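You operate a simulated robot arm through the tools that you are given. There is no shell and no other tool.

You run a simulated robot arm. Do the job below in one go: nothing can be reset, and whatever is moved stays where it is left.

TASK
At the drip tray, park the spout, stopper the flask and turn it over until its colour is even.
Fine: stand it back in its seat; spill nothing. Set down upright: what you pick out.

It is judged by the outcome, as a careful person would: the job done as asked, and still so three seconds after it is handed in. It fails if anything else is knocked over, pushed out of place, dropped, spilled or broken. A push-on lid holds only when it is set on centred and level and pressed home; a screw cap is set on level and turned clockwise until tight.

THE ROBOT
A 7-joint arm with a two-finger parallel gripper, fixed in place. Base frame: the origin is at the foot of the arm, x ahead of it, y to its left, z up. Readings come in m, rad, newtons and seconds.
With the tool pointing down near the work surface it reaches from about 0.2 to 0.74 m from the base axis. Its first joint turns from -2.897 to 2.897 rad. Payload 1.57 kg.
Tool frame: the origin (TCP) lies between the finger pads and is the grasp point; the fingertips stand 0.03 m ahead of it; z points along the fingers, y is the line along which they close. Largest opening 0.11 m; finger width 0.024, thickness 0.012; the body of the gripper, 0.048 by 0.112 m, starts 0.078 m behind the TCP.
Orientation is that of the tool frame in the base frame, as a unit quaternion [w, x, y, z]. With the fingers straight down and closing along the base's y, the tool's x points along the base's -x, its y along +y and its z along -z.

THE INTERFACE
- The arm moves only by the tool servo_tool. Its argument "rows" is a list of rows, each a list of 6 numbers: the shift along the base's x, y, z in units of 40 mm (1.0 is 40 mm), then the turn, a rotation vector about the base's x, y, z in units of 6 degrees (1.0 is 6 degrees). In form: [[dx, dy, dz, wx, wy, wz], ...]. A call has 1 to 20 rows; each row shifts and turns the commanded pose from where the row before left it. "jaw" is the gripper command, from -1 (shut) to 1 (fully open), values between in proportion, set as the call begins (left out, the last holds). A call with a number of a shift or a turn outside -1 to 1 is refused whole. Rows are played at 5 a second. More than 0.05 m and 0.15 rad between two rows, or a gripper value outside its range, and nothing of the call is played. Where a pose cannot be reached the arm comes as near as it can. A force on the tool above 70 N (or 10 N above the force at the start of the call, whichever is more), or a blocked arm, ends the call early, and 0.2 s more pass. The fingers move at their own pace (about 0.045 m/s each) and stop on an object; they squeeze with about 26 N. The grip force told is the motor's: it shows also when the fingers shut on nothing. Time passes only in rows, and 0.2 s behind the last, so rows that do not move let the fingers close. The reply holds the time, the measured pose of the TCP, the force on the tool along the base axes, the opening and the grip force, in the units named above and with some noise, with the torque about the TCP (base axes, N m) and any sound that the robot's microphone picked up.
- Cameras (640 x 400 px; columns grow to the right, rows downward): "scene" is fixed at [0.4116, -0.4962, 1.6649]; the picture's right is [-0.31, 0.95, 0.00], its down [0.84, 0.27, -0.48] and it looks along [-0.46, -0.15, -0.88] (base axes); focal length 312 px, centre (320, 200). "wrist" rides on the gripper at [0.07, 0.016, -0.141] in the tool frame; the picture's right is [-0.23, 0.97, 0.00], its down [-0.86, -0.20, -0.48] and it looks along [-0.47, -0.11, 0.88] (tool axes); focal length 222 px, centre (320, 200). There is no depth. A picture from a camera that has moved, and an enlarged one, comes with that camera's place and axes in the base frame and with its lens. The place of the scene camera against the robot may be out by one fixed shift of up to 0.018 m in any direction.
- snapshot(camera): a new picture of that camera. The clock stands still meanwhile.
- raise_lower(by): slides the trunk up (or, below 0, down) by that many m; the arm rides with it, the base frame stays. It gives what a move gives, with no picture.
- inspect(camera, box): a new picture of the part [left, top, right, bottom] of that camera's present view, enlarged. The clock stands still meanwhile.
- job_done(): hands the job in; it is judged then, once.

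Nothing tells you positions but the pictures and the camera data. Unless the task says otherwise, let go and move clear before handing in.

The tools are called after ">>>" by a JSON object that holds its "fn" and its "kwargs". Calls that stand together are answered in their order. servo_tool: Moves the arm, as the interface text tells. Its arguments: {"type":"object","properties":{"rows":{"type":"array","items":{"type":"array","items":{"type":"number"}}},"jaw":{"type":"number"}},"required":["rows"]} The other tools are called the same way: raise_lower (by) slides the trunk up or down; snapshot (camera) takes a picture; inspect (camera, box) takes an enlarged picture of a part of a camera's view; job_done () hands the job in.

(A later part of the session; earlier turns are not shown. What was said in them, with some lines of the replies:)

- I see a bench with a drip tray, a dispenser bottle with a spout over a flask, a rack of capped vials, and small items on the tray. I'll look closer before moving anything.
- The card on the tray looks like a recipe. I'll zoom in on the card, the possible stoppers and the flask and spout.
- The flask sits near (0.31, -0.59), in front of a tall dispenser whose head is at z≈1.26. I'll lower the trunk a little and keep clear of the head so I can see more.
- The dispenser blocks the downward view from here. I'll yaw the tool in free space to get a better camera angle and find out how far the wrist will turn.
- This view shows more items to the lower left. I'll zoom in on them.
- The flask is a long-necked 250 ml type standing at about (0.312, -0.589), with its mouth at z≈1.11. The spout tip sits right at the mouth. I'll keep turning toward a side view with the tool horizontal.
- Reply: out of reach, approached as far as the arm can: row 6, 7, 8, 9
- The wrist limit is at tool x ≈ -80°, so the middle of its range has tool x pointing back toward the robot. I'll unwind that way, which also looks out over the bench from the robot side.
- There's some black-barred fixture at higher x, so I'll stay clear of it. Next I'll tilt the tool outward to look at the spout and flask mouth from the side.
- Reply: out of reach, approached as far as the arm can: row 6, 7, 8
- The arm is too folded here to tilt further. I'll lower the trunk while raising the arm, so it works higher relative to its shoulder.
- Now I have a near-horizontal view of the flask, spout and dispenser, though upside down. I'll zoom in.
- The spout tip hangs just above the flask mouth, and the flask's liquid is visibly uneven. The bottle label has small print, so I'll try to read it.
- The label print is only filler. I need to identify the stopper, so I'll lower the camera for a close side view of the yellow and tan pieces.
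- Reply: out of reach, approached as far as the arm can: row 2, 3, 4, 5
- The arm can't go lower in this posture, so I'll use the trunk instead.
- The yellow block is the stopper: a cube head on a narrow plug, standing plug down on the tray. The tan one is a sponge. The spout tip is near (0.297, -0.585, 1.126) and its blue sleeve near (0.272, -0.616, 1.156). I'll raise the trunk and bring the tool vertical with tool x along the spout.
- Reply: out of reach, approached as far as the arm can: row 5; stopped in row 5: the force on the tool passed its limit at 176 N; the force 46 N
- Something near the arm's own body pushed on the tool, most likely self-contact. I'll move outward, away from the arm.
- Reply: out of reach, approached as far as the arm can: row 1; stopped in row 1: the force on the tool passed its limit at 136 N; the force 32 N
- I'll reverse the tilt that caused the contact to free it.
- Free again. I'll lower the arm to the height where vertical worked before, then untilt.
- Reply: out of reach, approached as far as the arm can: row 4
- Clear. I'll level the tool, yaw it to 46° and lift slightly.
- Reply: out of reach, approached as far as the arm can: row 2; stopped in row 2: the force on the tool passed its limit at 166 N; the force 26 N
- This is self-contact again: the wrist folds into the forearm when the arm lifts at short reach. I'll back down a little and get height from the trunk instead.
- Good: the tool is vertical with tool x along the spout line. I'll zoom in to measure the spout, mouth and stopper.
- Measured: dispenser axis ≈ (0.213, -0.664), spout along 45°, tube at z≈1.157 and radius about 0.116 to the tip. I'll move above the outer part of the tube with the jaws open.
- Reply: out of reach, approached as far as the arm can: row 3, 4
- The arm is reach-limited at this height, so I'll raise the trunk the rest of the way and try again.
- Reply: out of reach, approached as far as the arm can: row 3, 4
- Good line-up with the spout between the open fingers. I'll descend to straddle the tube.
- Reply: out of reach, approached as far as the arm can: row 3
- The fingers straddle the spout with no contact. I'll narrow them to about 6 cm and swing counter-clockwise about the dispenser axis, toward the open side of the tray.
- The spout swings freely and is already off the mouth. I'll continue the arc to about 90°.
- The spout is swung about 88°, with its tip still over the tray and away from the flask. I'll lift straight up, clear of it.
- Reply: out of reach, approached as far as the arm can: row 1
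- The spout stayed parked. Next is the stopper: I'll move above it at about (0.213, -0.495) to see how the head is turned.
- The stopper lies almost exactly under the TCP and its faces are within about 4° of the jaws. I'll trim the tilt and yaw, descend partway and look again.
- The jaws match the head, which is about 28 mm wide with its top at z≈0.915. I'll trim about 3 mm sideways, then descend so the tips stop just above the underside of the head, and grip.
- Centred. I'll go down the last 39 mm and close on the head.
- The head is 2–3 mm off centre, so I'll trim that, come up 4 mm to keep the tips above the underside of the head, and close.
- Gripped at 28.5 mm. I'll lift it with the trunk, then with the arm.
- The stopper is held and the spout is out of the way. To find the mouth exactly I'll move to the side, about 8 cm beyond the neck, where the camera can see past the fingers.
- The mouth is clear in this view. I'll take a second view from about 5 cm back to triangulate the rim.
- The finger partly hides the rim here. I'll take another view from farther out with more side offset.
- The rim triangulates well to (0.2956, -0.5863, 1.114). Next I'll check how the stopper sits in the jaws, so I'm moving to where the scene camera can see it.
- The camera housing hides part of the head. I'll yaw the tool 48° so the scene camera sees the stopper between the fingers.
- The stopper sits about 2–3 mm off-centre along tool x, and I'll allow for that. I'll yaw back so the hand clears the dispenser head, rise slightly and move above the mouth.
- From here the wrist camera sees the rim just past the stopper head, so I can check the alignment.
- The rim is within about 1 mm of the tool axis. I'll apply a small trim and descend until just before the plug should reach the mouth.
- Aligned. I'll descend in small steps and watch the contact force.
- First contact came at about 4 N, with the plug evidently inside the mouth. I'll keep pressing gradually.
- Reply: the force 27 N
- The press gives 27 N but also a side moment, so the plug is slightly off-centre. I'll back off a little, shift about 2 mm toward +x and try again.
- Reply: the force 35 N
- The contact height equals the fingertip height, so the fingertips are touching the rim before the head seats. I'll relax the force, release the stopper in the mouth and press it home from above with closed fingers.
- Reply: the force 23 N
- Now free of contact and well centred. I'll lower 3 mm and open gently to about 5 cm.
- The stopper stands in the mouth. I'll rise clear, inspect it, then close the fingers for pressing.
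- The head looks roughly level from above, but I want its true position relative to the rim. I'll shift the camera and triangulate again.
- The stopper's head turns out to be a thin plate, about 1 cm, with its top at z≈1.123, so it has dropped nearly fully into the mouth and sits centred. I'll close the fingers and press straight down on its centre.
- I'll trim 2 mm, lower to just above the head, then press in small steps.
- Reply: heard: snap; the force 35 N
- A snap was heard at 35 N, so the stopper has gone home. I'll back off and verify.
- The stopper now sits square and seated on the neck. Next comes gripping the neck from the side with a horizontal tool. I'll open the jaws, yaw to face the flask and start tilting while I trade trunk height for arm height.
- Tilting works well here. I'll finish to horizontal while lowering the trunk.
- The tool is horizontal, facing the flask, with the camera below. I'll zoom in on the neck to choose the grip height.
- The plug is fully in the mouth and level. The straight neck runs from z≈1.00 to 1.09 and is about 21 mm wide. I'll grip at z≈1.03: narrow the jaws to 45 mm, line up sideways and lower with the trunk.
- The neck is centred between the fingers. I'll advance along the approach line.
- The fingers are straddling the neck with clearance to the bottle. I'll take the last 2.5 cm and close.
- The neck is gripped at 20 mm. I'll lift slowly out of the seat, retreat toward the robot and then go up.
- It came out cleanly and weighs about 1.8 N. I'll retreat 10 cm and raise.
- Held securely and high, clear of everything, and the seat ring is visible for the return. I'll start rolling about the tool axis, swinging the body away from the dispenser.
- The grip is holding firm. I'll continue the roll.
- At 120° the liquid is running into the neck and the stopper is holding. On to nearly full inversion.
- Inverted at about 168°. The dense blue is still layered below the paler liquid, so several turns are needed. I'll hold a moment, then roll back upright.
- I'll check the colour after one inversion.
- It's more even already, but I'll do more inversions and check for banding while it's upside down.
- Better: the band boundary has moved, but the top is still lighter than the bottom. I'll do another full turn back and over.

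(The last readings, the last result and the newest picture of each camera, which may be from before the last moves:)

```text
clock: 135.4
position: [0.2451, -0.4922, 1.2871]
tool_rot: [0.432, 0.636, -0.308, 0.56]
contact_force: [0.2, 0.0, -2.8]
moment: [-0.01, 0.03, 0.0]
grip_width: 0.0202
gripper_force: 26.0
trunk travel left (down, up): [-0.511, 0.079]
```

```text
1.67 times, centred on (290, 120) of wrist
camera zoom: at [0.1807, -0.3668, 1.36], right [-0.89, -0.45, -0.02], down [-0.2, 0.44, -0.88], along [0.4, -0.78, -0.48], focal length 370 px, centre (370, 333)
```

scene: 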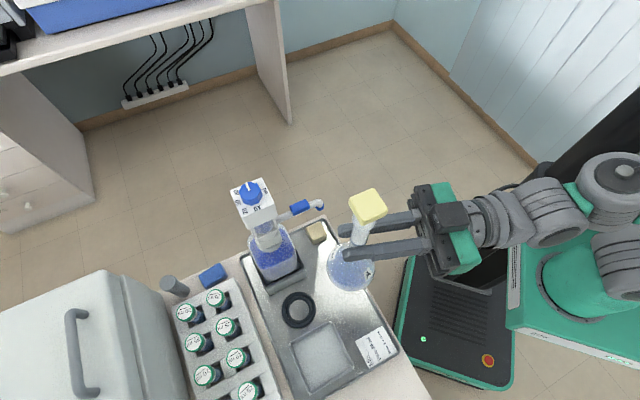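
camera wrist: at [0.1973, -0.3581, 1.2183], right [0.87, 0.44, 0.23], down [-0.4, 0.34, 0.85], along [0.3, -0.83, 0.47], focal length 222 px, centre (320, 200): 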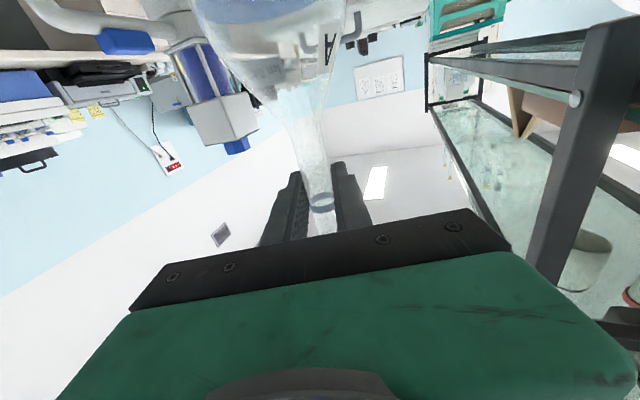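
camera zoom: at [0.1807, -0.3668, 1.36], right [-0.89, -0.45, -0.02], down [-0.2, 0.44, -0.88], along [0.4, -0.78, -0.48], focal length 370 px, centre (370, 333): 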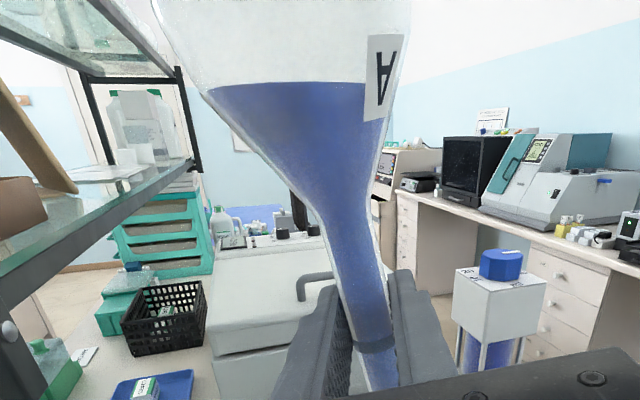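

It looks nearly uniform. I'll do two more full turns to be sure.

>>> {"fn": "servo_tool", "kwargs": {"rows": [[0, 0, 0, -0.45, 0.893, 0], [0, 0, 0, -0.45, 0.893, 0], [0, 0, 0, -0.45, 0.893, 0], [0, 0, 0, -0.45, 0.893, 0], [0, 0, 0, -0.45, 0.893, 0], [0, 0, 0, -0.45, 0.893, 0], [0, 0, 0, -0.45, 0.893, 0], [0, 0, 0, -0.45, 0.893, 0], [0, 0, 0, -0.45, 0.893, 0], [0, 0, 0, -0.45, 0.893, 0], [0, 0, 0, -0.45, 0.893, 0], [0, 0, 0, -0.45, 0.893, 0], [0, 0, 0, -0.45, 0.893, 0], [0, 0, 0, -0.45, 0.893, 0], [0, 0, 0, -0.45, 0.893, 0], [0, 0, 0, -0.45, 0.893, 0], [0, 0, 0, -0.45, 0.893, 0], [0, 0, 0, -0.45, 0.893, 0], [0, 0, 0, -0.45, 0.893, 0], [0, 0, 0, -0.45, 0.893, 0]]}}

>>> {"fn": "servo_tool", "kwargs": {"rows": [[0, 0, 0, -0.45, 0.893, 0], [0, 0, 0, -0.45, 0.893, 0], [0, 0, 0, -0.45, 0.893, 0], [0, 0, 0, -0.45, 0.893, 0], [0, 0, 0, -0.45, 0.893, 0], [0, 0, 0, -0.45, 0.893, 0], [0, 0, 0, -0.45, 0.893, 0], [0, 0, 0, -0.45, 0.893, 0], [0, 0, 0, 0, 0, 0], [0, 0, 0, 0, 0, 0], [0, 0, 0, 0, 0, 0], [0, 0, 0, 0, 0, 0], [0, 0, 0, 0, 0, 0]]}}

>>> {"fn": "servo_tool", "kwargs": {"rows": [[0, 0, 0, 0.45, -0.893, 0], [0, 0, 0, 0.45, -0.893, 0], [0, 0, 0, 0.45, -0.893, 0], [0, 0, 0, 0.45, -0.893, 0], [0, 0, 0, 0.45, -0.893, 0], [0, 0, 0, 0.45, -0.893, 0], [0, 0, 0, 0.45, -0.893, 0], [0, 0, 0, 0.45, -0.893, 0], [0, 0, 0, 0.45, -0.893, 0], [0, 0, 0, 0.45, -0.893, 0], [0, 0, 0, 0.45, -0.893, 0], [0, 0, 0, 0.45, -0.893, 0], [0, 0, 0, 0.45, -0.893, 0], [0, 0, 0, 0.45, -0.893, 0], [0, 0, 0, 0.45, -0.893, 0], [0, 0, 0, 0.45, -0.893, 0], [0, 0, 0, 0.45, -0.893, 0], [0, 0, 0, 0.45, -0.893, 0], [0, 0, 0, 0.45, -0.893, 0], [0, 0, 0, 0.45, -0.893, 0]]}}

>>> {"fn": "servo_tool", "kwargs": {"rows": [[0, 0, 0, 0.45, -0.893, 0], [0, 0, 0, 0.45, -0.893, 0], [0, 0, 0, 0.45, -0.893, 0], [0, 0, 0, 0.45, -0.893, 0], [0, 0, 0, 0.45, -0.893, 0], [0, 0, 0, 0.45, -0.893, 0], [0, 0, 0, 0.45, -0.893, 0], [0, 0, 0, 0.45, -0.893, 0], [0, 0, 0, 0, 0, 0], [0, 0, 0, 0, 0, 0], [0, 0, 0, 0, 0, 0], [0, 0, 0, 0, 0, 0], [0, 0, 0, 0, 0, 0], [0, 0, 0, 0, 0, 0], [0, 0, 0, 0, 0, 0], [0, 0, 0, 0, 0, 0]]}}

>>> {"fn": "inspect", "kwargs": {"camera": "wrist", "box": [180, 0, 400, 240]}}

```text
clock: 139.6
position: [0.2457, -0.4934, 1.2872]
tool_rot: [0.701, 0.584, 0.399, -0.093]
contact_force: [1.1, -0.4, -2.2]
moment: [-0.04, 0.11, 0.01]
grip_width: 0.0203
gripper_force: 25.9
trunk travel left (down, up): [-0.511, 0.079]
```

```text
clock: 142.4
position: [0.2442, -0.4931, 1.2887]
tool_rot: [0.603, 0.372, 0.601, -0.37]
contact_force: [-0.5, 1.0, -1.9]
moment: [-0.01, 0.03, 0.02]
grip_width: 0.0202
gripper_force: 25.7
trunk travel left (down, up): [-0.511, 0.079]
```

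```text
clock: 146.6
position: [0.2462, -0.4928, 1.2884]
tool_rot: [0.621, 0.707, -0.022, 0.338]
contact_force: [0.2, -0.6, -1.6]
moment: [-0.06, 0.16, 0.03]
grip_width: 0.0204
gripper_force: 26.4
trunk travel left (down, up): [-0.511, 0.079]
```

```text
clock: 150.0
position: [0.2438, -0.4919, 1.287]
tool_rot: [0.43, 0.637, -0.308, 0.561]
contact_force: [0.4, -0.2, -1.9]
moment: [0.03, 0.06, -0.01]
grip_width: 0.0202
gripper_force: 26.3
trunk travel left (down, up): [-0.511, 0.079]
```

```text
1.67 times, centred on (290, 120) of wrist
camera zoom: at [0.1803, -0.3663, 1.3598], right [-0.89, -0.45, -0.02], down [-0.2, 0.44, -0.88], along [0.4, -0.78, -0.48], focal length 370 px, centre (370, 333)
```

zoom: 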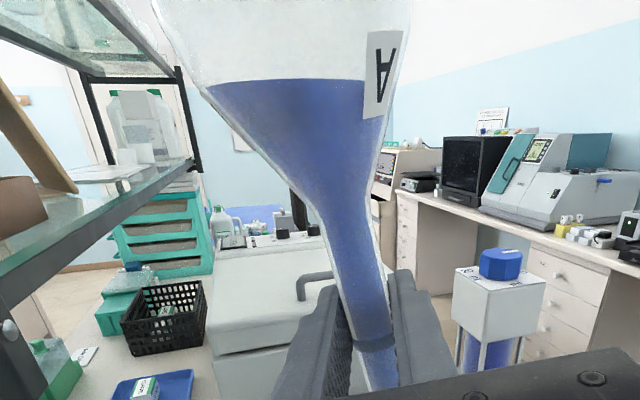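

The colour is uniform top to bottom. I'll look closely for any remaining gradient before going upright.

>>> {"fn": "inspect", "kwargs": {"camera": "wrist", "box": [230, 30, 340, 140]}}

>>> {"fn": "inspect", "kwargs": {"camera": "wrist", "box": [270, 120, 340, 240]}}

```text
3.64 times, centred on (285, 85) of wrist
camera zoom: at [0.1803, -0.3663, 1.3598], right [-0.89, -0.45, -0.02], down [-0.2, 0.44, -0.88], along [0.4, -0.78, -0.48], focal length 808 px, centre (447, 618)
```

zoom: 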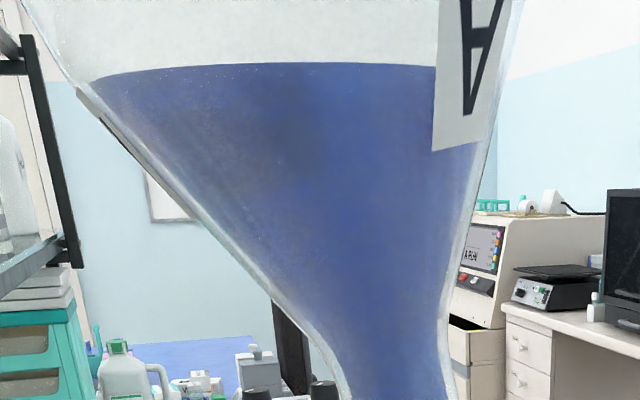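

```text
3.33 times, centred on (305, 180) of wrist
camera zoom: at [0.1803, -0.3663, 1.3598], right [-0.89, -0.45, -0.02], down [-0.2, 0.44, -0.88], along [0.4, -0.78, -0.48], focal length 740 px, centre (370, 267)
```

zoom: 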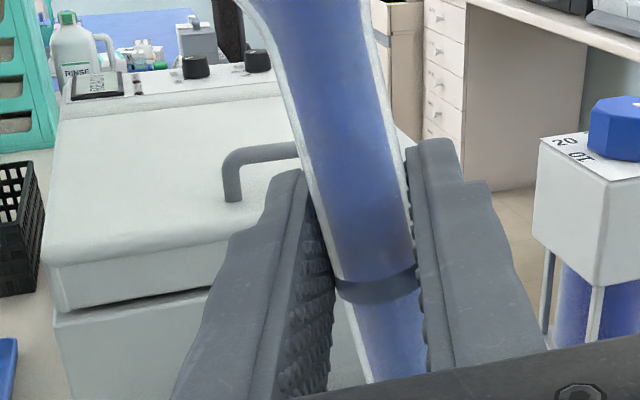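

It's even. I'll do one more turn for good measure, then finish upright.

>>> {"fn": "servo_tool", "kwargs": {"rows": [[0, 0, 0, -0.45, 0.893, 0], [0, 0, 0, -0.45, 0.893, 0], [0, 0, 0, -0.45, 0.893, 0], [0, 0, 0, -0.45, 0.893, 0], [0, 0, 0, -0.45, 0.893, 0], [0, 0, 0, -0.45, 0.893, 0], [0, 0, 0, -0.45, 0.893, 0], [0, 0, 0, -0.45, 0.893, 0], [0, 0, 0, -0.45, 0.893, 0], [0, 0, 0, -0.45, 0.893, 0], [0, 0, 0, -0.45, 0.893, 0], [0, 0, 0, -0.45, 0.893, 0], [0, 0, 0, -0.45, 0.893, 0], [0, 0, 0, -0.45, 0.893, 0], [0, 0, 0, -0.45, 0.893, 0], [0, 0, 0, -0.45, 0.893, 0], [0, 0, 0, -0.45, 0.893, 0], [0, 0, 0, -0.45, 0.893, 0], [0, 0, 0, -0.45, 0.893, 0], [0, 0, 0, -0.45, 0.893, 0]]}}

>>> {"fn": "servo_tool", "kwargs": {"rows": [[0, 0, 0, -0.45, 0.893, 0], [0, 0, 0, -0.45, 0.893, 0], [0, 0, 0, -0.45, 0.893, 0], [0, 0, 0, -0.45, 0.893, 0], [0, 0, 0, -0.45, 0.893, 0], [0, 0, 0, -0.45, 0.893, 0], [0, 0, 0, -0.45, 0.893, 0], [0, 0, 0, -0.45, 0.893, 0], [0, 0, 0, 0, 0, 0], [0, 0, 0, 0, 0, 0], [0, 0, 0, 0, 0, 0]]}}

>>> {"fn": "servo_tool", "kwargs": {"rows": [[0, 0, 0, 0.45, -0.893, 0], [0, 0, 0, 0.45, -0.893, 0], [0, 0, 0, 0.45, -0.893, 0], [0, 0, 0, 0.45, -0.893, 0], [0, 0, 0, 0.45, -0.893, 0], [0, 0, 0, 0.45, -0.893, 0], [0, 0, 0, 0.45, -0.893, 0], [0, 0, 0, 0.45, -0.893, 0], [0, 0, 0, 0.45, -0.893, 0], [0, 0, 0, 0.45, -0.893, 0], [0, 0, 0, 0.45, -0.893, 0], [0, 0, 0, 0.45, -0.893, 0], [0, 0, 0, 0.45, -0.893, 0], [0, 0, 0, 0.45, -0.893, 0], [0, 0, 0, 0.45, -0.893, 0], [0, 0, 0, 0.45, -0.893, 0], [0, 0, 0, 0.45, -0.893, 0], [0, 0, 0, 0.45, -0.893, 0], [0, 0, 0, 0.45, -0.893, 0], [0, 0, 0, 0.45, -0.893, 0]]}}

>>> {"fn": "servo_tool", "kwargs": {"rows": [[0, 0, 0, 0.45, -0.893, 0], [0, 0, 0, 0.45, -0.893, 0], [0, 0, 0, 0.45, -0.893, 0], [0, 0, 0, 0.45, -0.893, 0], [0, 0, 0, 0.45, -0.893, 0], [0, 0, 0, 0.45, -0.893, 0], [0, 0, 0, 0.45, -0.893, 0], [0, 0, 0, 0.45, -0.893, 0], [0, 0, 0, 0, 0, 0], [0, 0, 0, 0, 0, 0], [0, 0, 0, 0, 0, 0], [0, 0, 0, 0, 0, 0], [0, 0, 0, 0, 0, 0]]}}

>>> {"fn": "inspect", "kwargs": {"camera": "wrist", "box": [180, 0, 400, 240]}}

```text
clock: 154.2
position: [0.2443, -0.4912, 1.2878]
tool_rot: [0.701, 0.583, 0.399, -0.094]
contact_force: [-0.6, 0.2, -1.8]
moment: [-0.04, 0.11, -0.02]
grip_width: 0.0204
gripper_force: 25.8
trunk travel left (down, up): [-0.511, 0.079]
```

```text
clock: 156.6
position: [0.245, -0.4928, 1.2884]
tool_rot: [0.602, 0.371, 0.602, -0.37]
contact_force: [0.4, -0.5, -1.9]
moment: [0.01, 0.02, -0.01]
grip_width: 0.0203
gripper_force: 25.9
trunk travel left (down, up): [-0.511, 0.079]
```

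```text
clock: 160.8
position: [0.2461, -0.4927, 1.2874]
tool_rot: [0.621, 0.707, -0.022, 0.337]
contact_force: [0.2, -0.3, -1.8]
moment: [-0.04, 0.14, 0.02]
grip_width: 0.02
gripper_force: 26.0
trunk travel left (down, up): [-0.511, 0.079]
```

```text
clock: 163.6
position: [0.2463, -0.4917, 1.2874]
tool_rot: [0.431, 0.637, -0.308, 0.56]
contact_force: [-0.4, -0.4, -2.2]
moment: [-0.01, 0.02, 0.0]
grip_width: 0.0205
gripper_force: 26.1
trunk travel left (down, up): [-0.511, 0.079]
```

```text
1.67 times, centred on (290, 120) of wrist
camera zoom: at [0.181, -0.3659, 1.3596], right [-0.89, -0.45, -0.02], down [-0.2, 0.44, -0.88], along [0.4, -0.78, -0.48], focal length 370 px, centre (370, 333)
```

zoom: 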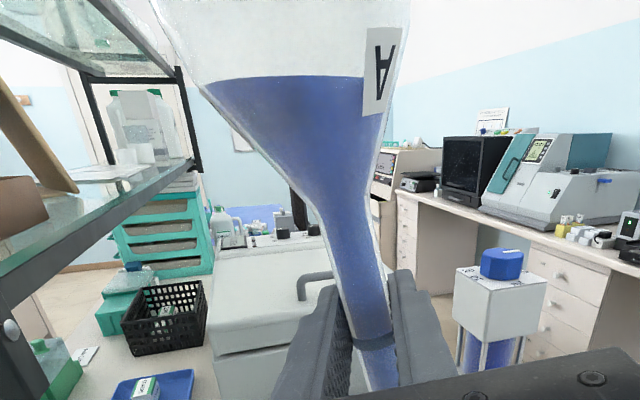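

Fully even now. I'll roll back upright.

>>> {"fn": "servo_tool", "kwargs": {"rows": [[0, 0, 0, -0.45, 0.893, 0], [0, 0, 0, -0.45, 0.893, 0], [0, 0, 0, -0.45, 0.893, 0], [0, 0, 0, -0.45, 0.893, 0], [0, 0, 0, -0.45, 0.893, 0], [0, 0, 0, -0.45, 0.893, 0], [0, 0, 0, -0.45, 0.893, 0], [0, 0, 0, -0.45, 0.893, 0], [0, 0, 0, -0.45, 0.893, 0], [0, 0, 0, -0.45, 0.893, 0], [0, 0, 0, -0.45, 0.893, 0], [0, 0, 0, -0.45, 0.893, 0], [0, 0, 0, -0.45, 0.893, 0], [0, 0, 0, -0.45, 0.893, 0], [0, 0, 0, -0.45, 0.893, 0], [0, 0, 0, -0.45, 0.893, 0], [0, 0, 0, -0.45, 0.893, 0], [0, 0, 0, -0.45, 0.893, 0], [0, 0, 0, -0.45, 0.893, 0], [0, 0, 0, -0.45, 0.893, 0]]}}

>>> {"fn": "servo_tool", "kwargs": {"rows": [[0, 0, 0, -0.45, 0.893, 0], [0, 0, 0, -0.45, 0.893, 0], [0, 0, 0, -0.45, 0.893, 0], [0, 0, 0, -0.45, 0.893, 0], [0, 0, 0, -0.45, 0.893, 0], [0, 0, 0, -0.45, 0.893, 0], [0, 0, 0, -0.45, 0.893, 0], [0, 0, 0, -0.45, 0.893, 0], [0, 0, 0, 0, 0, 0], [0, 0, 0, 0, 0, 0], [0, 0, 0, 0, 0, 0]]}}

>>> {"fn": "inspect", "kwargs": {"camera": "wrist", "box": [180, 0, 400, 240]}}

>>> {"fn": "inspect", "kwargs": {"camera": "scene", "box": [240, 175, 440, 335]}}

```text
clock: 167.8
position: [0.2456, -0.492, 1.287]
tool_rot: [0.701, 0.584, 0.399, -0.093]
contact_force: [-0.4, -0.7, -1.9]
moment: [-0.05, 0.13, 0.02]
grip_width: 0.0201
gripper_force: 26.1
trunk travel left (down, up): [-0.511, 0.079]
```

```text
clock: 170.2
position: [0.2457, -0.4931, 1.2884]
tool_rot: [0.603, 0.371, 0.602, -0.37]
contact_force: [-0.7, 1.0, -2.6]
moment: [0.01, 0.0, 0.01]
grip_width: 0.0202
gripper_force: 25.8
trunk travel left (down, up): [-0.511, 0.079]
```

```text
1.67 times, centred on (290, 120) of wrist
camera zoom: at [0.1969, -0.3587, 1.2187], right [0.87, 0.44, 0.23], down [-0.4, 0.34, 0.85], along [0.3, -0.83, 0.47], focal length 370 px, centre (370, 333)
```

zoom: 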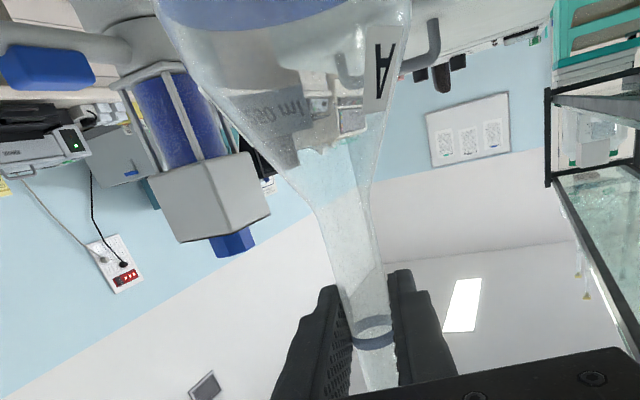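

```text
2.50 times, centred on (340, 255) of scene
camera zoom: at [0.4116, -0.4962, 1.6649], right [-0.31, 0.95, 0.0], down [0.84, 0.27, -0.48], along [-0.46, -0.15, -0.88], focal length 781 px, centre (270, 62)
```

zoom: 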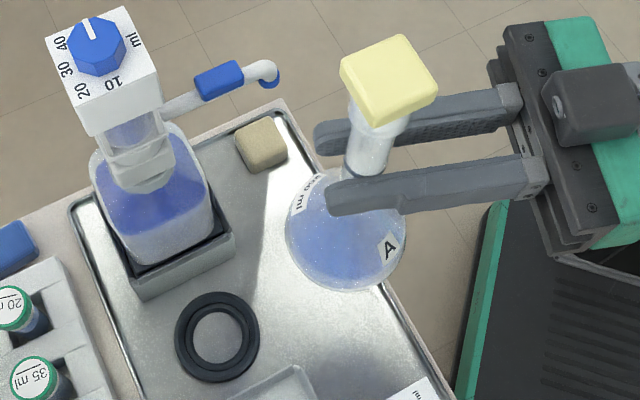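

The mix is uniform and the flask is upright and square in the grip, having slid about 4 mm down. I'll go back by the same path: down with the trunk, then forward over the seat.

>>> {"fn": "raise_lower", "kwargs": {"by": -0.2}}

>>> {"fn": "servo_tool", "kwargs": {"rows": [[0.12, -0.23, 0, 0, 0, 0], [0.25, -0.5, 0, 0, 0, 0], [0.28, -0.55, 0, 0, 0, 0], [0.28, -0.55, 0, 0, 0, 0], [0.2, -0.4, 0, 0, 0, 0], [0, 0, 0, 0, 0, 0], [0, 0, 0, 0, 0, 0]]}}

>>> {"fn": "inspect", "kwargs": {"camera": "scene", "box": [240, 225, 400, 325]}}

>>> {"fn": "snapshot", "kwargs": {"camera": "wrist"}}

```text
clock: 172.4
position: [0.2453, -0.4922, 1.0869]
tool_rot: [0.603, 0.372, 0.601, -0.369]
contact_force: [-0.2, -0.6, -2.4]
moment: [0.02, 0.02, 0.0]
grip_width: 0.0204
gripper_force: 25.9
trunk travel left (down, up): [-0.311, 0.279]
```

```text
clock: 174.0
position: [0.2909, -0.5829, 1.0862]
tool_rot: [0.602, 0.371, 0.602, -0.37]
contact_force: [-0.2, -0.7, -1.8]
moment: [0.03, 0.04, 0.01]
grip_width: 0.0204
gripper_force: 25.9
trunk travel left (down, up): [-0.311, 0.279]
```

```text
4.00 times, centred on (320, 275) of scene
camera zoom: at [0.4116, -0.4962, 1.6649], right [-0.31, 0.95, 0.0], down [0.84, 0.27, -0.48], along [-0.46, -0.15, -0.88], focal length 1249 px, centre (320, -100)
```

zoom: 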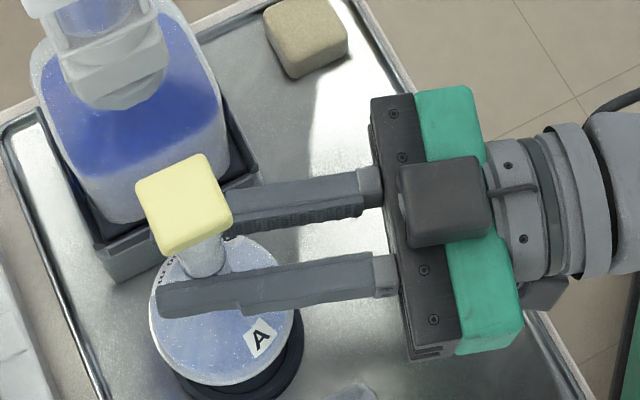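

```text
taken
camera wrist: at [0.2429, -0.449, 1.0172], right [0.87, 0.44, 0.23], down [-0.4, 0.34, 0.85], along [0.3, -0.83, 0.47], focal length 222 px, centre (320, 200)
```

wrist: 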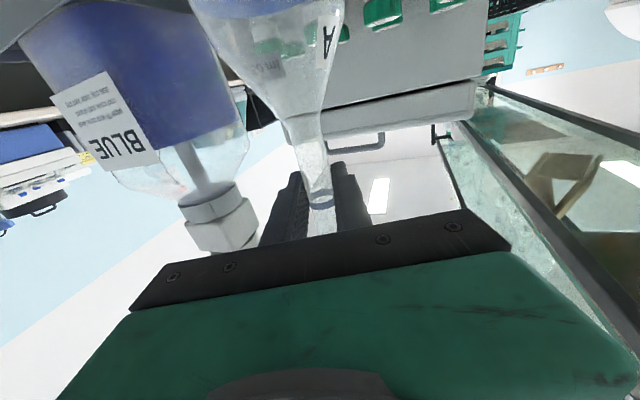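

I'm about 2.5 mm past the original spot according to the camera pose. I'll correct that, then lower gently.

>>> {"fn": "servo_tool", "kwargs": {"rows": [[-0.03, 0.062, 0, 0, 0, 0], [0, 0, 0, 0, 0, 0], [0, 0, 0, 0, 0, 0]]}}

>>> {"fn": "snapshot", "kwargs": {"camera": "wrist"}}

>>> {"fn": "inspect", "kwargs": {"camera": "scene", "box": [250, 250, 350, 330]}}

```text
clock: 174.8
position: [0.2894, -0.5805, 1.0858]
tool_rot: [0.603, 0.372, 0.602, -0.37]
contact_force: [0.8, 0.3, -2.3]
moment: [0.0, 0.01, -0.02]
grip_width: 0.0202
gripper_force: 26.8
trunk travel left (down, up): [-0.311, 0.279]
```

```text
taken
camera wrist: at [0.2414, -0.4464, 1.0175], right [0.87, 0.44, 0.23], down [-0.4, 0.34, 0.85], along [0.3, -0.83, 0.47], focal length 222 px, centre (320, 200)
```

wrist: 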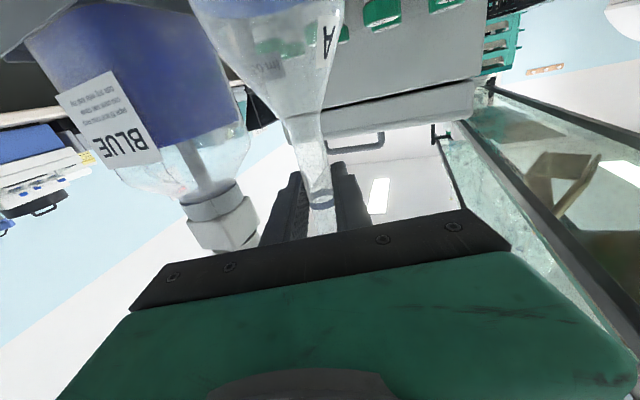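

```text
5.00 times, centred on (300, 290) of scene
camera zoom: at [0.4116, -0.4962, 1.6649], right [-0.31, 0.95, 0.0], down [0.84, 0.27, -0.48], along [-0.46, -0.15, -0.88], focal length 1561 px, centre (420, -250)
```

zoom: 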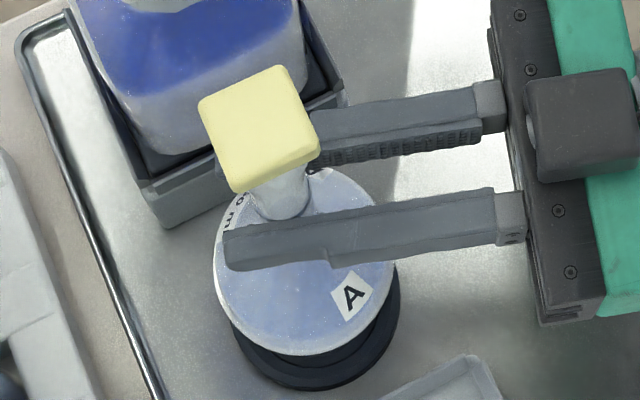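

Matched to the original position. I'll lower 5 cm with the trunk, then do the last bit by arm, watching the force.

>>> {"fn": "raise_lower", "kwargs": {"by": -0.048}}

>>> {"fn": "servo_tool", "kwargs": {"rows": [[0, 0, -0.06, 0, 0, 0], [0, 0, 0, 0, 0, 0]]}}

>>> {"fn": "servo_tool", "kwargs": {"rows": [[0, 0, -0.06, 0, 0, 0], [0, 0, 0, 0, 0, 0]]}}

>>> {"fn": "inspect", "kwargs": {"camera": "scene", "box": [250, 250, 350, 330]}}

```text
clock: 175.7
position: [0.2905, -0.5795, 1.039]
tool_rot: [0.603, 0.372, 0.601, -0.369]
contact_force: [-0.3, 0.2, -3.0]
moment: [0.0, 0.01, 0.02]
grip_width: 0.0201
gripper_force: 26.7
trunk travel left (down, up): [-0.263, 0.327]
```

```text
clock: 176.3
position: [0.2903, -0.5798, 1.0355]
tool_rot: [0.603, 0.371, 0.602, -0.369]
contact_force: [0.4, -0.5, -1.8]
moment: [0.05, -0.02, 0.03]
grip_width: 0.0202
gripper_force: 25.8
trunk travel left (down, up): [-0.263, 0.327]
```

```text
clock: 176.9
position: [0.2893, -0.5812, 1.034]
tool_rot: [0.603, 0.372, 0.601, -0.369]
contact_force: [0.0, -0.2, -2.8]
moment: [-0.01, -0.03, -0.03]
grip_width: 0.0205
gripper_force: 25.5
trunk travel left (down, up): [-0.263, 0.327]
```

```text
5.00 times, centred on (300, 290) of scene
camera zoom: at [0.4116, -0.4962, 1.6649], right [-0.31, 0.95, 0.0], down [0.84, 0.27, -0.48], along [-0.46, -0.15, -0.88], focal length 1561 px, centre (420, -250)
```

zoom: 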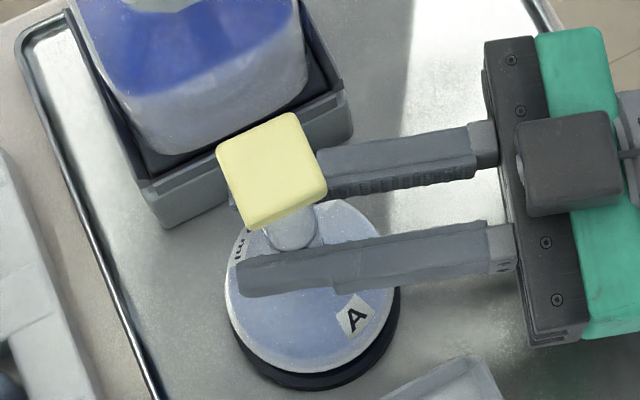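

Concentric with the seat and nearly down. I'll continue in 2 mm steps.

>>> {"fn": "servo_tool", "kwargs": {"rows": [[0, 0, -0.05, 0, 0, 0], [0, 0, 0, 0, 0, 0]]}}

>>> {"fn": "servo_tool", "kwargs": {"rows": [[0, 0, -0.05, 0, 0, 0], [0, 0, 0, 0, 0, 0]]}}

>>> {"fn": "servo_tool", "kwargs": {"rows": [[0, 0, -0.04, 0, 0, 0], [0, 0, 0, 0, 0, 0]]}}

>>> {"fn": "inspect", "kwargs": {"camera": "scene", "box": [250, 250, 350, 330]}}

```text
clock: 177.5
position: [0.2898, -0.5809, 1.0318]
tool_rot: [0.603, 0.371, 0.601, -0.37]
contact_force: [-0.7, 0.7, -0.5]
moment: [0.1, -0.08, 0.01]
grip_width: 0.0205
gripper_force: 26.2
trunk travel left (down, up): [-0.263, 0.327]
```

```text
clock: 178.1
position: [0.2889, -0.5791, 1.0313]
tool_rot: [0.604, 0.37, 0.602, -0.369]
contact_force: [5.4, -2.2, 3.5]
moment: [-0.41, -0.54, 0.07]
grip_width: 0.0205
gripper_force: 25.6
trunk travel left (down, up): [-0.263, 0.327]
```

```text
clock: 178.7
position: [0.2894, -0.5802, 1.0319]
tool_rot: [0.605, 0.369, 0.6, -0.371]
contact_force: [5.7, -2.9, 13.4]
moment: [-0.28, -0.48, 0.06]
grip_width: 0.0201
gripper_force: 26.0
trunk travel left (down, up): [-0.263, 0.327]
```

```text
5.00 times, centred on (300, 290) of scene
camera zoom: at [0.4116, -0.4962, 1.6649], right [-0.31, 0.95, 0.0], down [0.84, 0.27, -0.48], along [-0.46, -0.15, -0.88], focal length 1561 px, centre (420, -250)
```

zoom: 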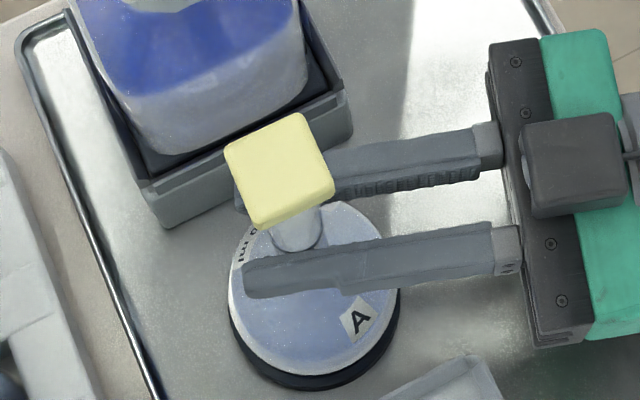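

There's a small side force at the seat lip, so I'll ease about 1.3 mm in that direction to let it settle.

>>> {"fn": "servo_tool", "kwargs": {"rows": [[0.03, -0.015, 0, 0, 0, 0], [0, 0, 0, 0, 0, 0], [0, 0, 0, 0, 0, 0]]}}

```text
clock: 179.5
position: [0.2909, -0.5798, 1.0313]
tool_rot: [0.605, 0.37, 0.6, -0.371]
contact_force: [4.3, 1.4, 17.6]
moment: [0.11, -0.09, 0.0]
grip_width: 0.0204
gripper_force: 25.8
trunk travel left (down, up): [-0.263, 0.327]
```

The moments are now near zero, so it's sitting squarely on the seat. I'll relax the downward push and inspect before opening.

>>> {"fn": "servo_tool", "kwargs": {"rows": [[0, 0, 0.05, 0, 0, 0], [0, 0, 0, 0, 0, 0], [0, 0, 0, 0, 0, 0]]}}

>>> {"fn": "inspect", "kwargs": {"camera": "scene", "box": [260, 260, 360, 335]}}

>>> {"fn": "snapshot", "kwargs": {"camera": "wrist"}}

```text
clock: 180.3
position: [0.2897, -0.5806, 1.0311]
tool_rot: [0.603, 0.371, 0.601, -0.37]
contact_force: [3.1, 2.2, 14.7]
moment: [-0.02, -0.12, 0.0]
grip_width: 0.0201
gripper_force: 26.2
trunk travel left (down, up): [-0.263, 0.327]
```

```text
5.33 times, centred on (310, 298) of scene
camera zoom: at [0.4116, -0.4962, 1.6649], right [-0.31, 0.95, 0.0], down [0.84, 0.27, -0.48], along [-0.46, -0.15, -0.88], focal length 1665 px, centre (373, -320)
```

zoom: 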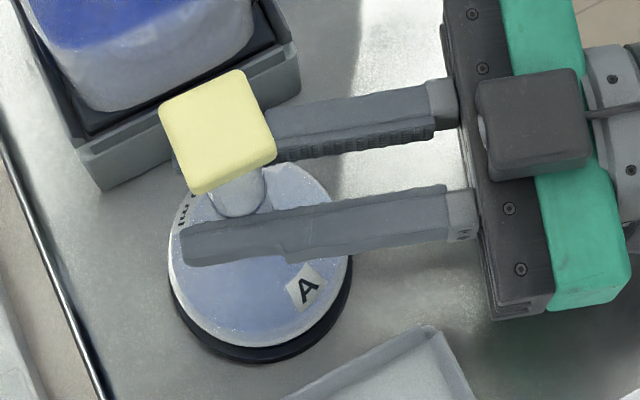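

```text
taken
camera wrist: at [0.2422, -0.4462, 0.9619], right [0.87, 0.44, 0.23], down [-0.4, 0.34, 0.85], along [0.3, -0.83, 0.47], focal length 222 px, centre (320, 200)
```

wrist: 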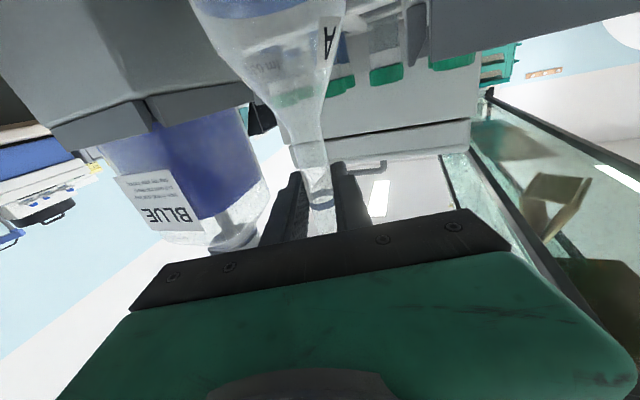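

The ring mark slid about 3 mm in the grip and the TCP is 3.2 mm higher than at the grasp, so the flask is back at its original height and fully seated. I'll relax a bit more and open.

>>> {"fn": "servo_tool", "kwargs": {"rows": [[0, 0, 0.05, 0, 0, 0], [0, 0, 0, 0, 0, 0], [0, 0, 0, 0, 0, 0]]}}

```text
clock: 181.1
position: [0.2897, -0.5805, 1.0305]
tool_rot: [0.602, 0.372, 0.602, -0.369]
contact_force: [2.9, 1.6, 4.5]
moment: [0.08, -0.21, 0.0]
grip_width: 0.0202
gripper_force: 25.8
trunk travel left (down, up): [-0.263, 0.327]
```

>>> {"fn": "servo_tool", "kwargs": {"rows": [[0, 0, 0, 0, 0, 0], [0, 0, 0, 0, 0, 0], [0, 0, 0, 0, 0, 0], [0, 0, 0, 0, 0, 0]], "jaw": -0.2}}

>>> {"fn": "inspect", "kwargs": {"camera": "scene", "box": [260, 260, 360, 335]}}

>>> {"fn": "snapshot", "kwargs": {"camera": "wrist"}}

```text
clock: 182.1
position: [0.2902, -0.5806, 1.0324]
tool_rot: [0.603, 0.372, 0.601, -0.37]
contact_force: [-0.4, -0.8, 0.2]
moment: [0.01, 0.04, 0.0]
grip_width: 0.044
gripper_force: 0.1
trunk travel left (down, up): [-0.263, 0.327]
```

```text
5.33 times, centred on (310, 298) of scene
camera zoom: at [0.4116, -0.4962, 1.6649], right [-0.31, 0.95, 0.0], down [0.84, 0.27, -0.48], along [-0.46, -0.15, -0.88], focal length 1665 px, centre (373, -320)
```

zoom: 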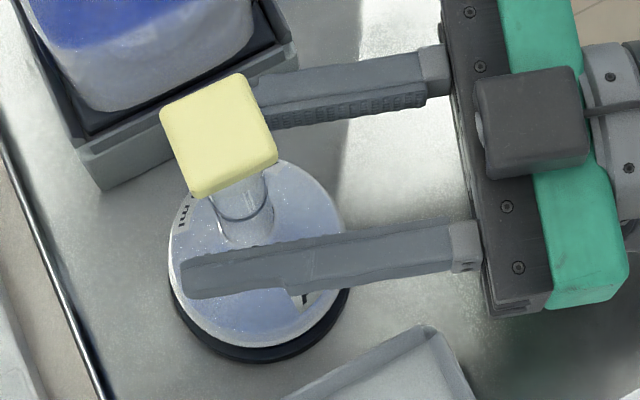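

```text
taken
camera wrist: at [0.2422, -0.447, 0.9636], right [0.87, 0.44, 0.23], down [-0.4, 0.34, 0.85], along [0.3, -0.83, 0.47], focal length 222 px, centre (320, 200)
```

wrist: 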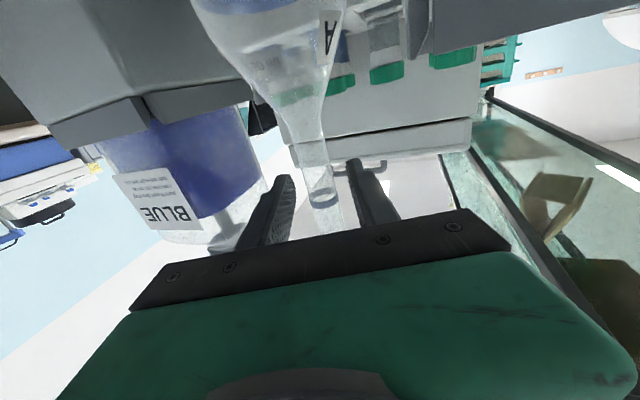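

The flask stands on its own in its seat. I'll back out straight along the approach line.

>>> {"fn": "servo_tool", "kwargs": {"rows": [[-0.2, 0.4, 0, 0, 0, 0], [-0.28, 0.555, 0, 0, 0, 0], [-0.28, 0.555, 0, 0, 0, 0], [-0.28, 0.555, 0, 0, 0, 0], [-0.28, 0.555, 0, 0, 0, 0], [0, 0, 0, 0, 0, 0]]}}

>>> {"fn": "snapshot", "kwargs": {"camera": "wrist"}}

>>> {"fn": "inspect", "kwargs": {"camera": "scene", "box": [260, 260, 360, 335]}}

>>> {"fn": "snapshot", "kwargs": {"camera": "scene"}}

```text
clock: 183.5
position: [0.2369, -0.4742, 1.0306]
tool_rot: [0.603, 0.371, 0.602, -0.37]
contact_force: [-0.9, 0.0, 0.0]
moment: [0.0, 0.01, 0.02]
grip_width: 0.0439
gripper_force: 0.0
trunk travel left (down, up): [-0.263, 0.327]
```

```text
taken
camera wrist: at [0.1886, -0.3405, 0.9629], right [0.87, 0.44, 0.23], down [-0.4, 0.34, 0.85], along [0.3, -0.83, 0.47], focal length 222 px, centre (320, 200)
```

wrist: 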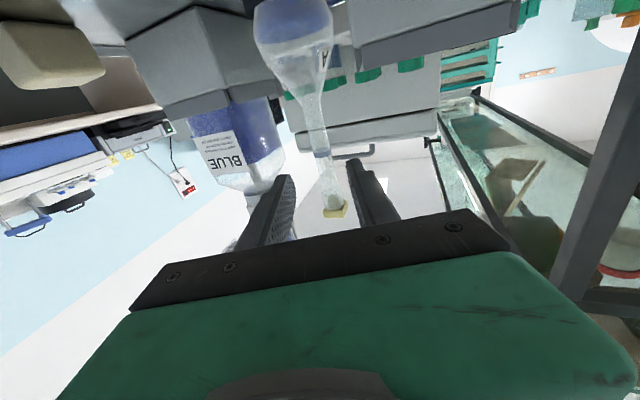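

```text
5.33 times, centred on (310, 298) of scene
camera zoom: at [0.4116, -0.4962, 1.6649], right [-0.31, 0.95, 0.0], down [0.84, 0.27, -0.48], along [-0.46, -0.15, -0.88], focal length 1665 px, centre (373, -320)
```

zoom: 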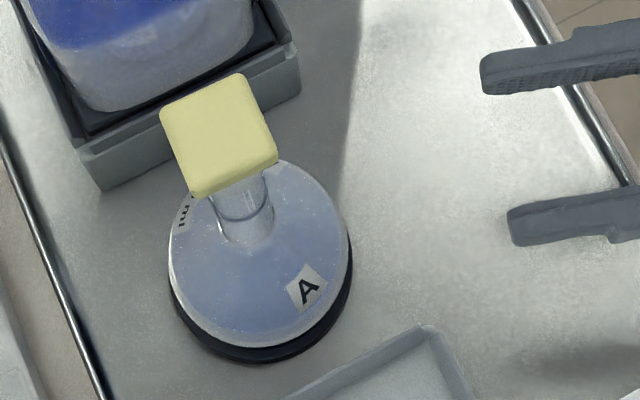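

```text
taken
```

scene: 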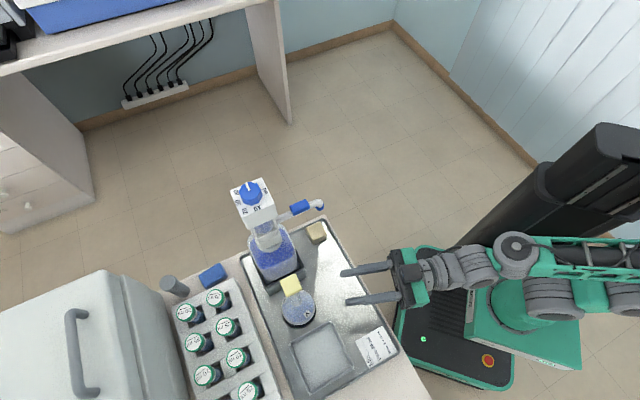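

The flask's image position matches the original. I'll check the base, stopper and colour from the side, plus the parked spout.

>>> {"fn": "inspect", "kwargs": {"camera": "wrist", "box": [230, 0, 370, 220]}}

>>> {"fn": "inspect", "kwargs": {"camera": "scene", "box": [225, 170, 345, 260]}}

```text
1.82 times, centred on (300, 110) of wrist
camera zoom: at [0.1886, -0.3405, 0.9629], right [0.87, 0.44, 0.23], down [-0.4, 0.34, 0.85], along [0.3, -0.83, 0.47], focal length 404 px, centre (356, 364)
```

zoom: 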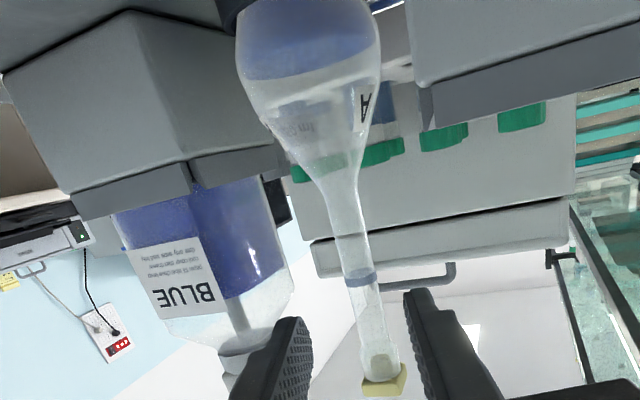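

```text
4.44 times, centred on (285, 215) of scene
camera zoom: at [0.4116, -0.4962, 1.6649], right [-0.31, 0.95, 0.0], down [0.84, 0.27, -0.48], along [-0.46, -0.15, -0.88], focal length 1388 px, centre (476, 133)
```

zoom: 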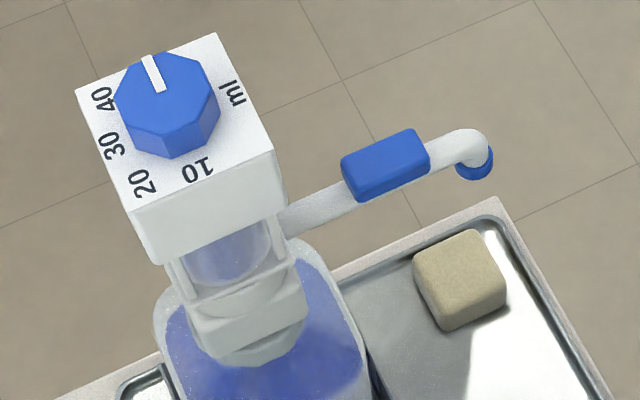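

The mix is even, the stopper is seated, the flask stands upright in its seat and the spout is parked over the tray. I'll back off a little more and check that everything stays put.

>>> {"fn": "servo_tool", "kwargs": {"rows": [[-0.25, 0.5, 0, 0, 0, 0], [-0.25, 0.5, 0, 0, 0, 0], [0, 0, 0, 0, 0, 0], [0, 0, 0, 0, 0, 0], [0, 0, 0, 0, 0, 0], [0, 0, 0, 0, 0, 0], [0, 0, 0, 0, 0, 0], [0, 0, 0, 0, 0, 0], [0, 0, 0, 0, 0, 0], [0, 0, 0, 0, 0, 0], [0, 0, 0, 0, 0, 0], [0, 0, 0, 0, 0, 0]]}}

>>> {"fn": "snapshot", "kwargs": {"camera": "scene"}}

```text
clock: 186.1
position: [0.2161, -0.4348, 1.0315]
tool_rot: [0.603, 0.371, 0.602, -0.37]
contact_force: [0.6, -0.3, 0.5]
moment: [0.02, -0.01, -0.03]
grip_width: 0.0439
gripper_force: 0.0
trunk travel left (down, up): [-0.263, 0.327]
```

```text
taken
```

scene: 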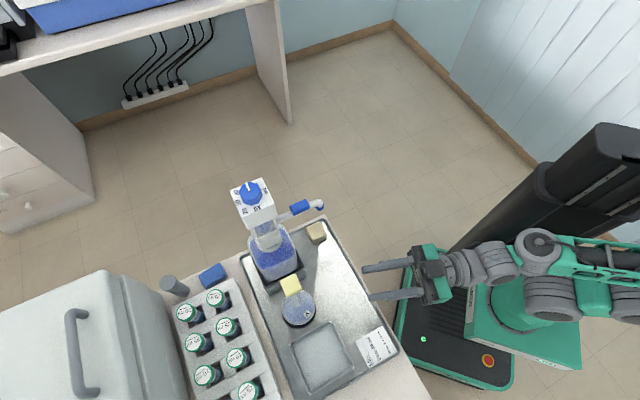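

Everything is stable: flask upright in its seat, stoppered and evenly coloured, spout parked, arm clear. I'm handing the job in.

>>> {"fn": "job_done", "kwargs": {}}

```text
The job is handed in.
```

The job is handed in: the spout is parked, and the flask is stoppered, evenly mixed and standing upright in its seat. Nothing spilled or got knocked over that I could see in the pictures.

- **Spout:** I swung it about 88° from the flask. Its tip still hangs over the drip tray. The tray shows no marked parking spot, so I took "parked" to mean clear of the flask.
- **Stopper:** It snapped home under a press of about 35 N and sits centred and level on the neck.
- **Mixing:** I turned the flask over five times, to about 168° each time. The colour looked the same from top to bottom by the fourth.
- **Flask in its seat:** It slid about 3 mm in the grip during the turns, so I checked its height and position afterwards. It is back where it started to within a millimetre or two.

Early on the arm bumped against itself three times while I was repositioning, and each time the force limit stopped the move. It touched nothing on the bench.
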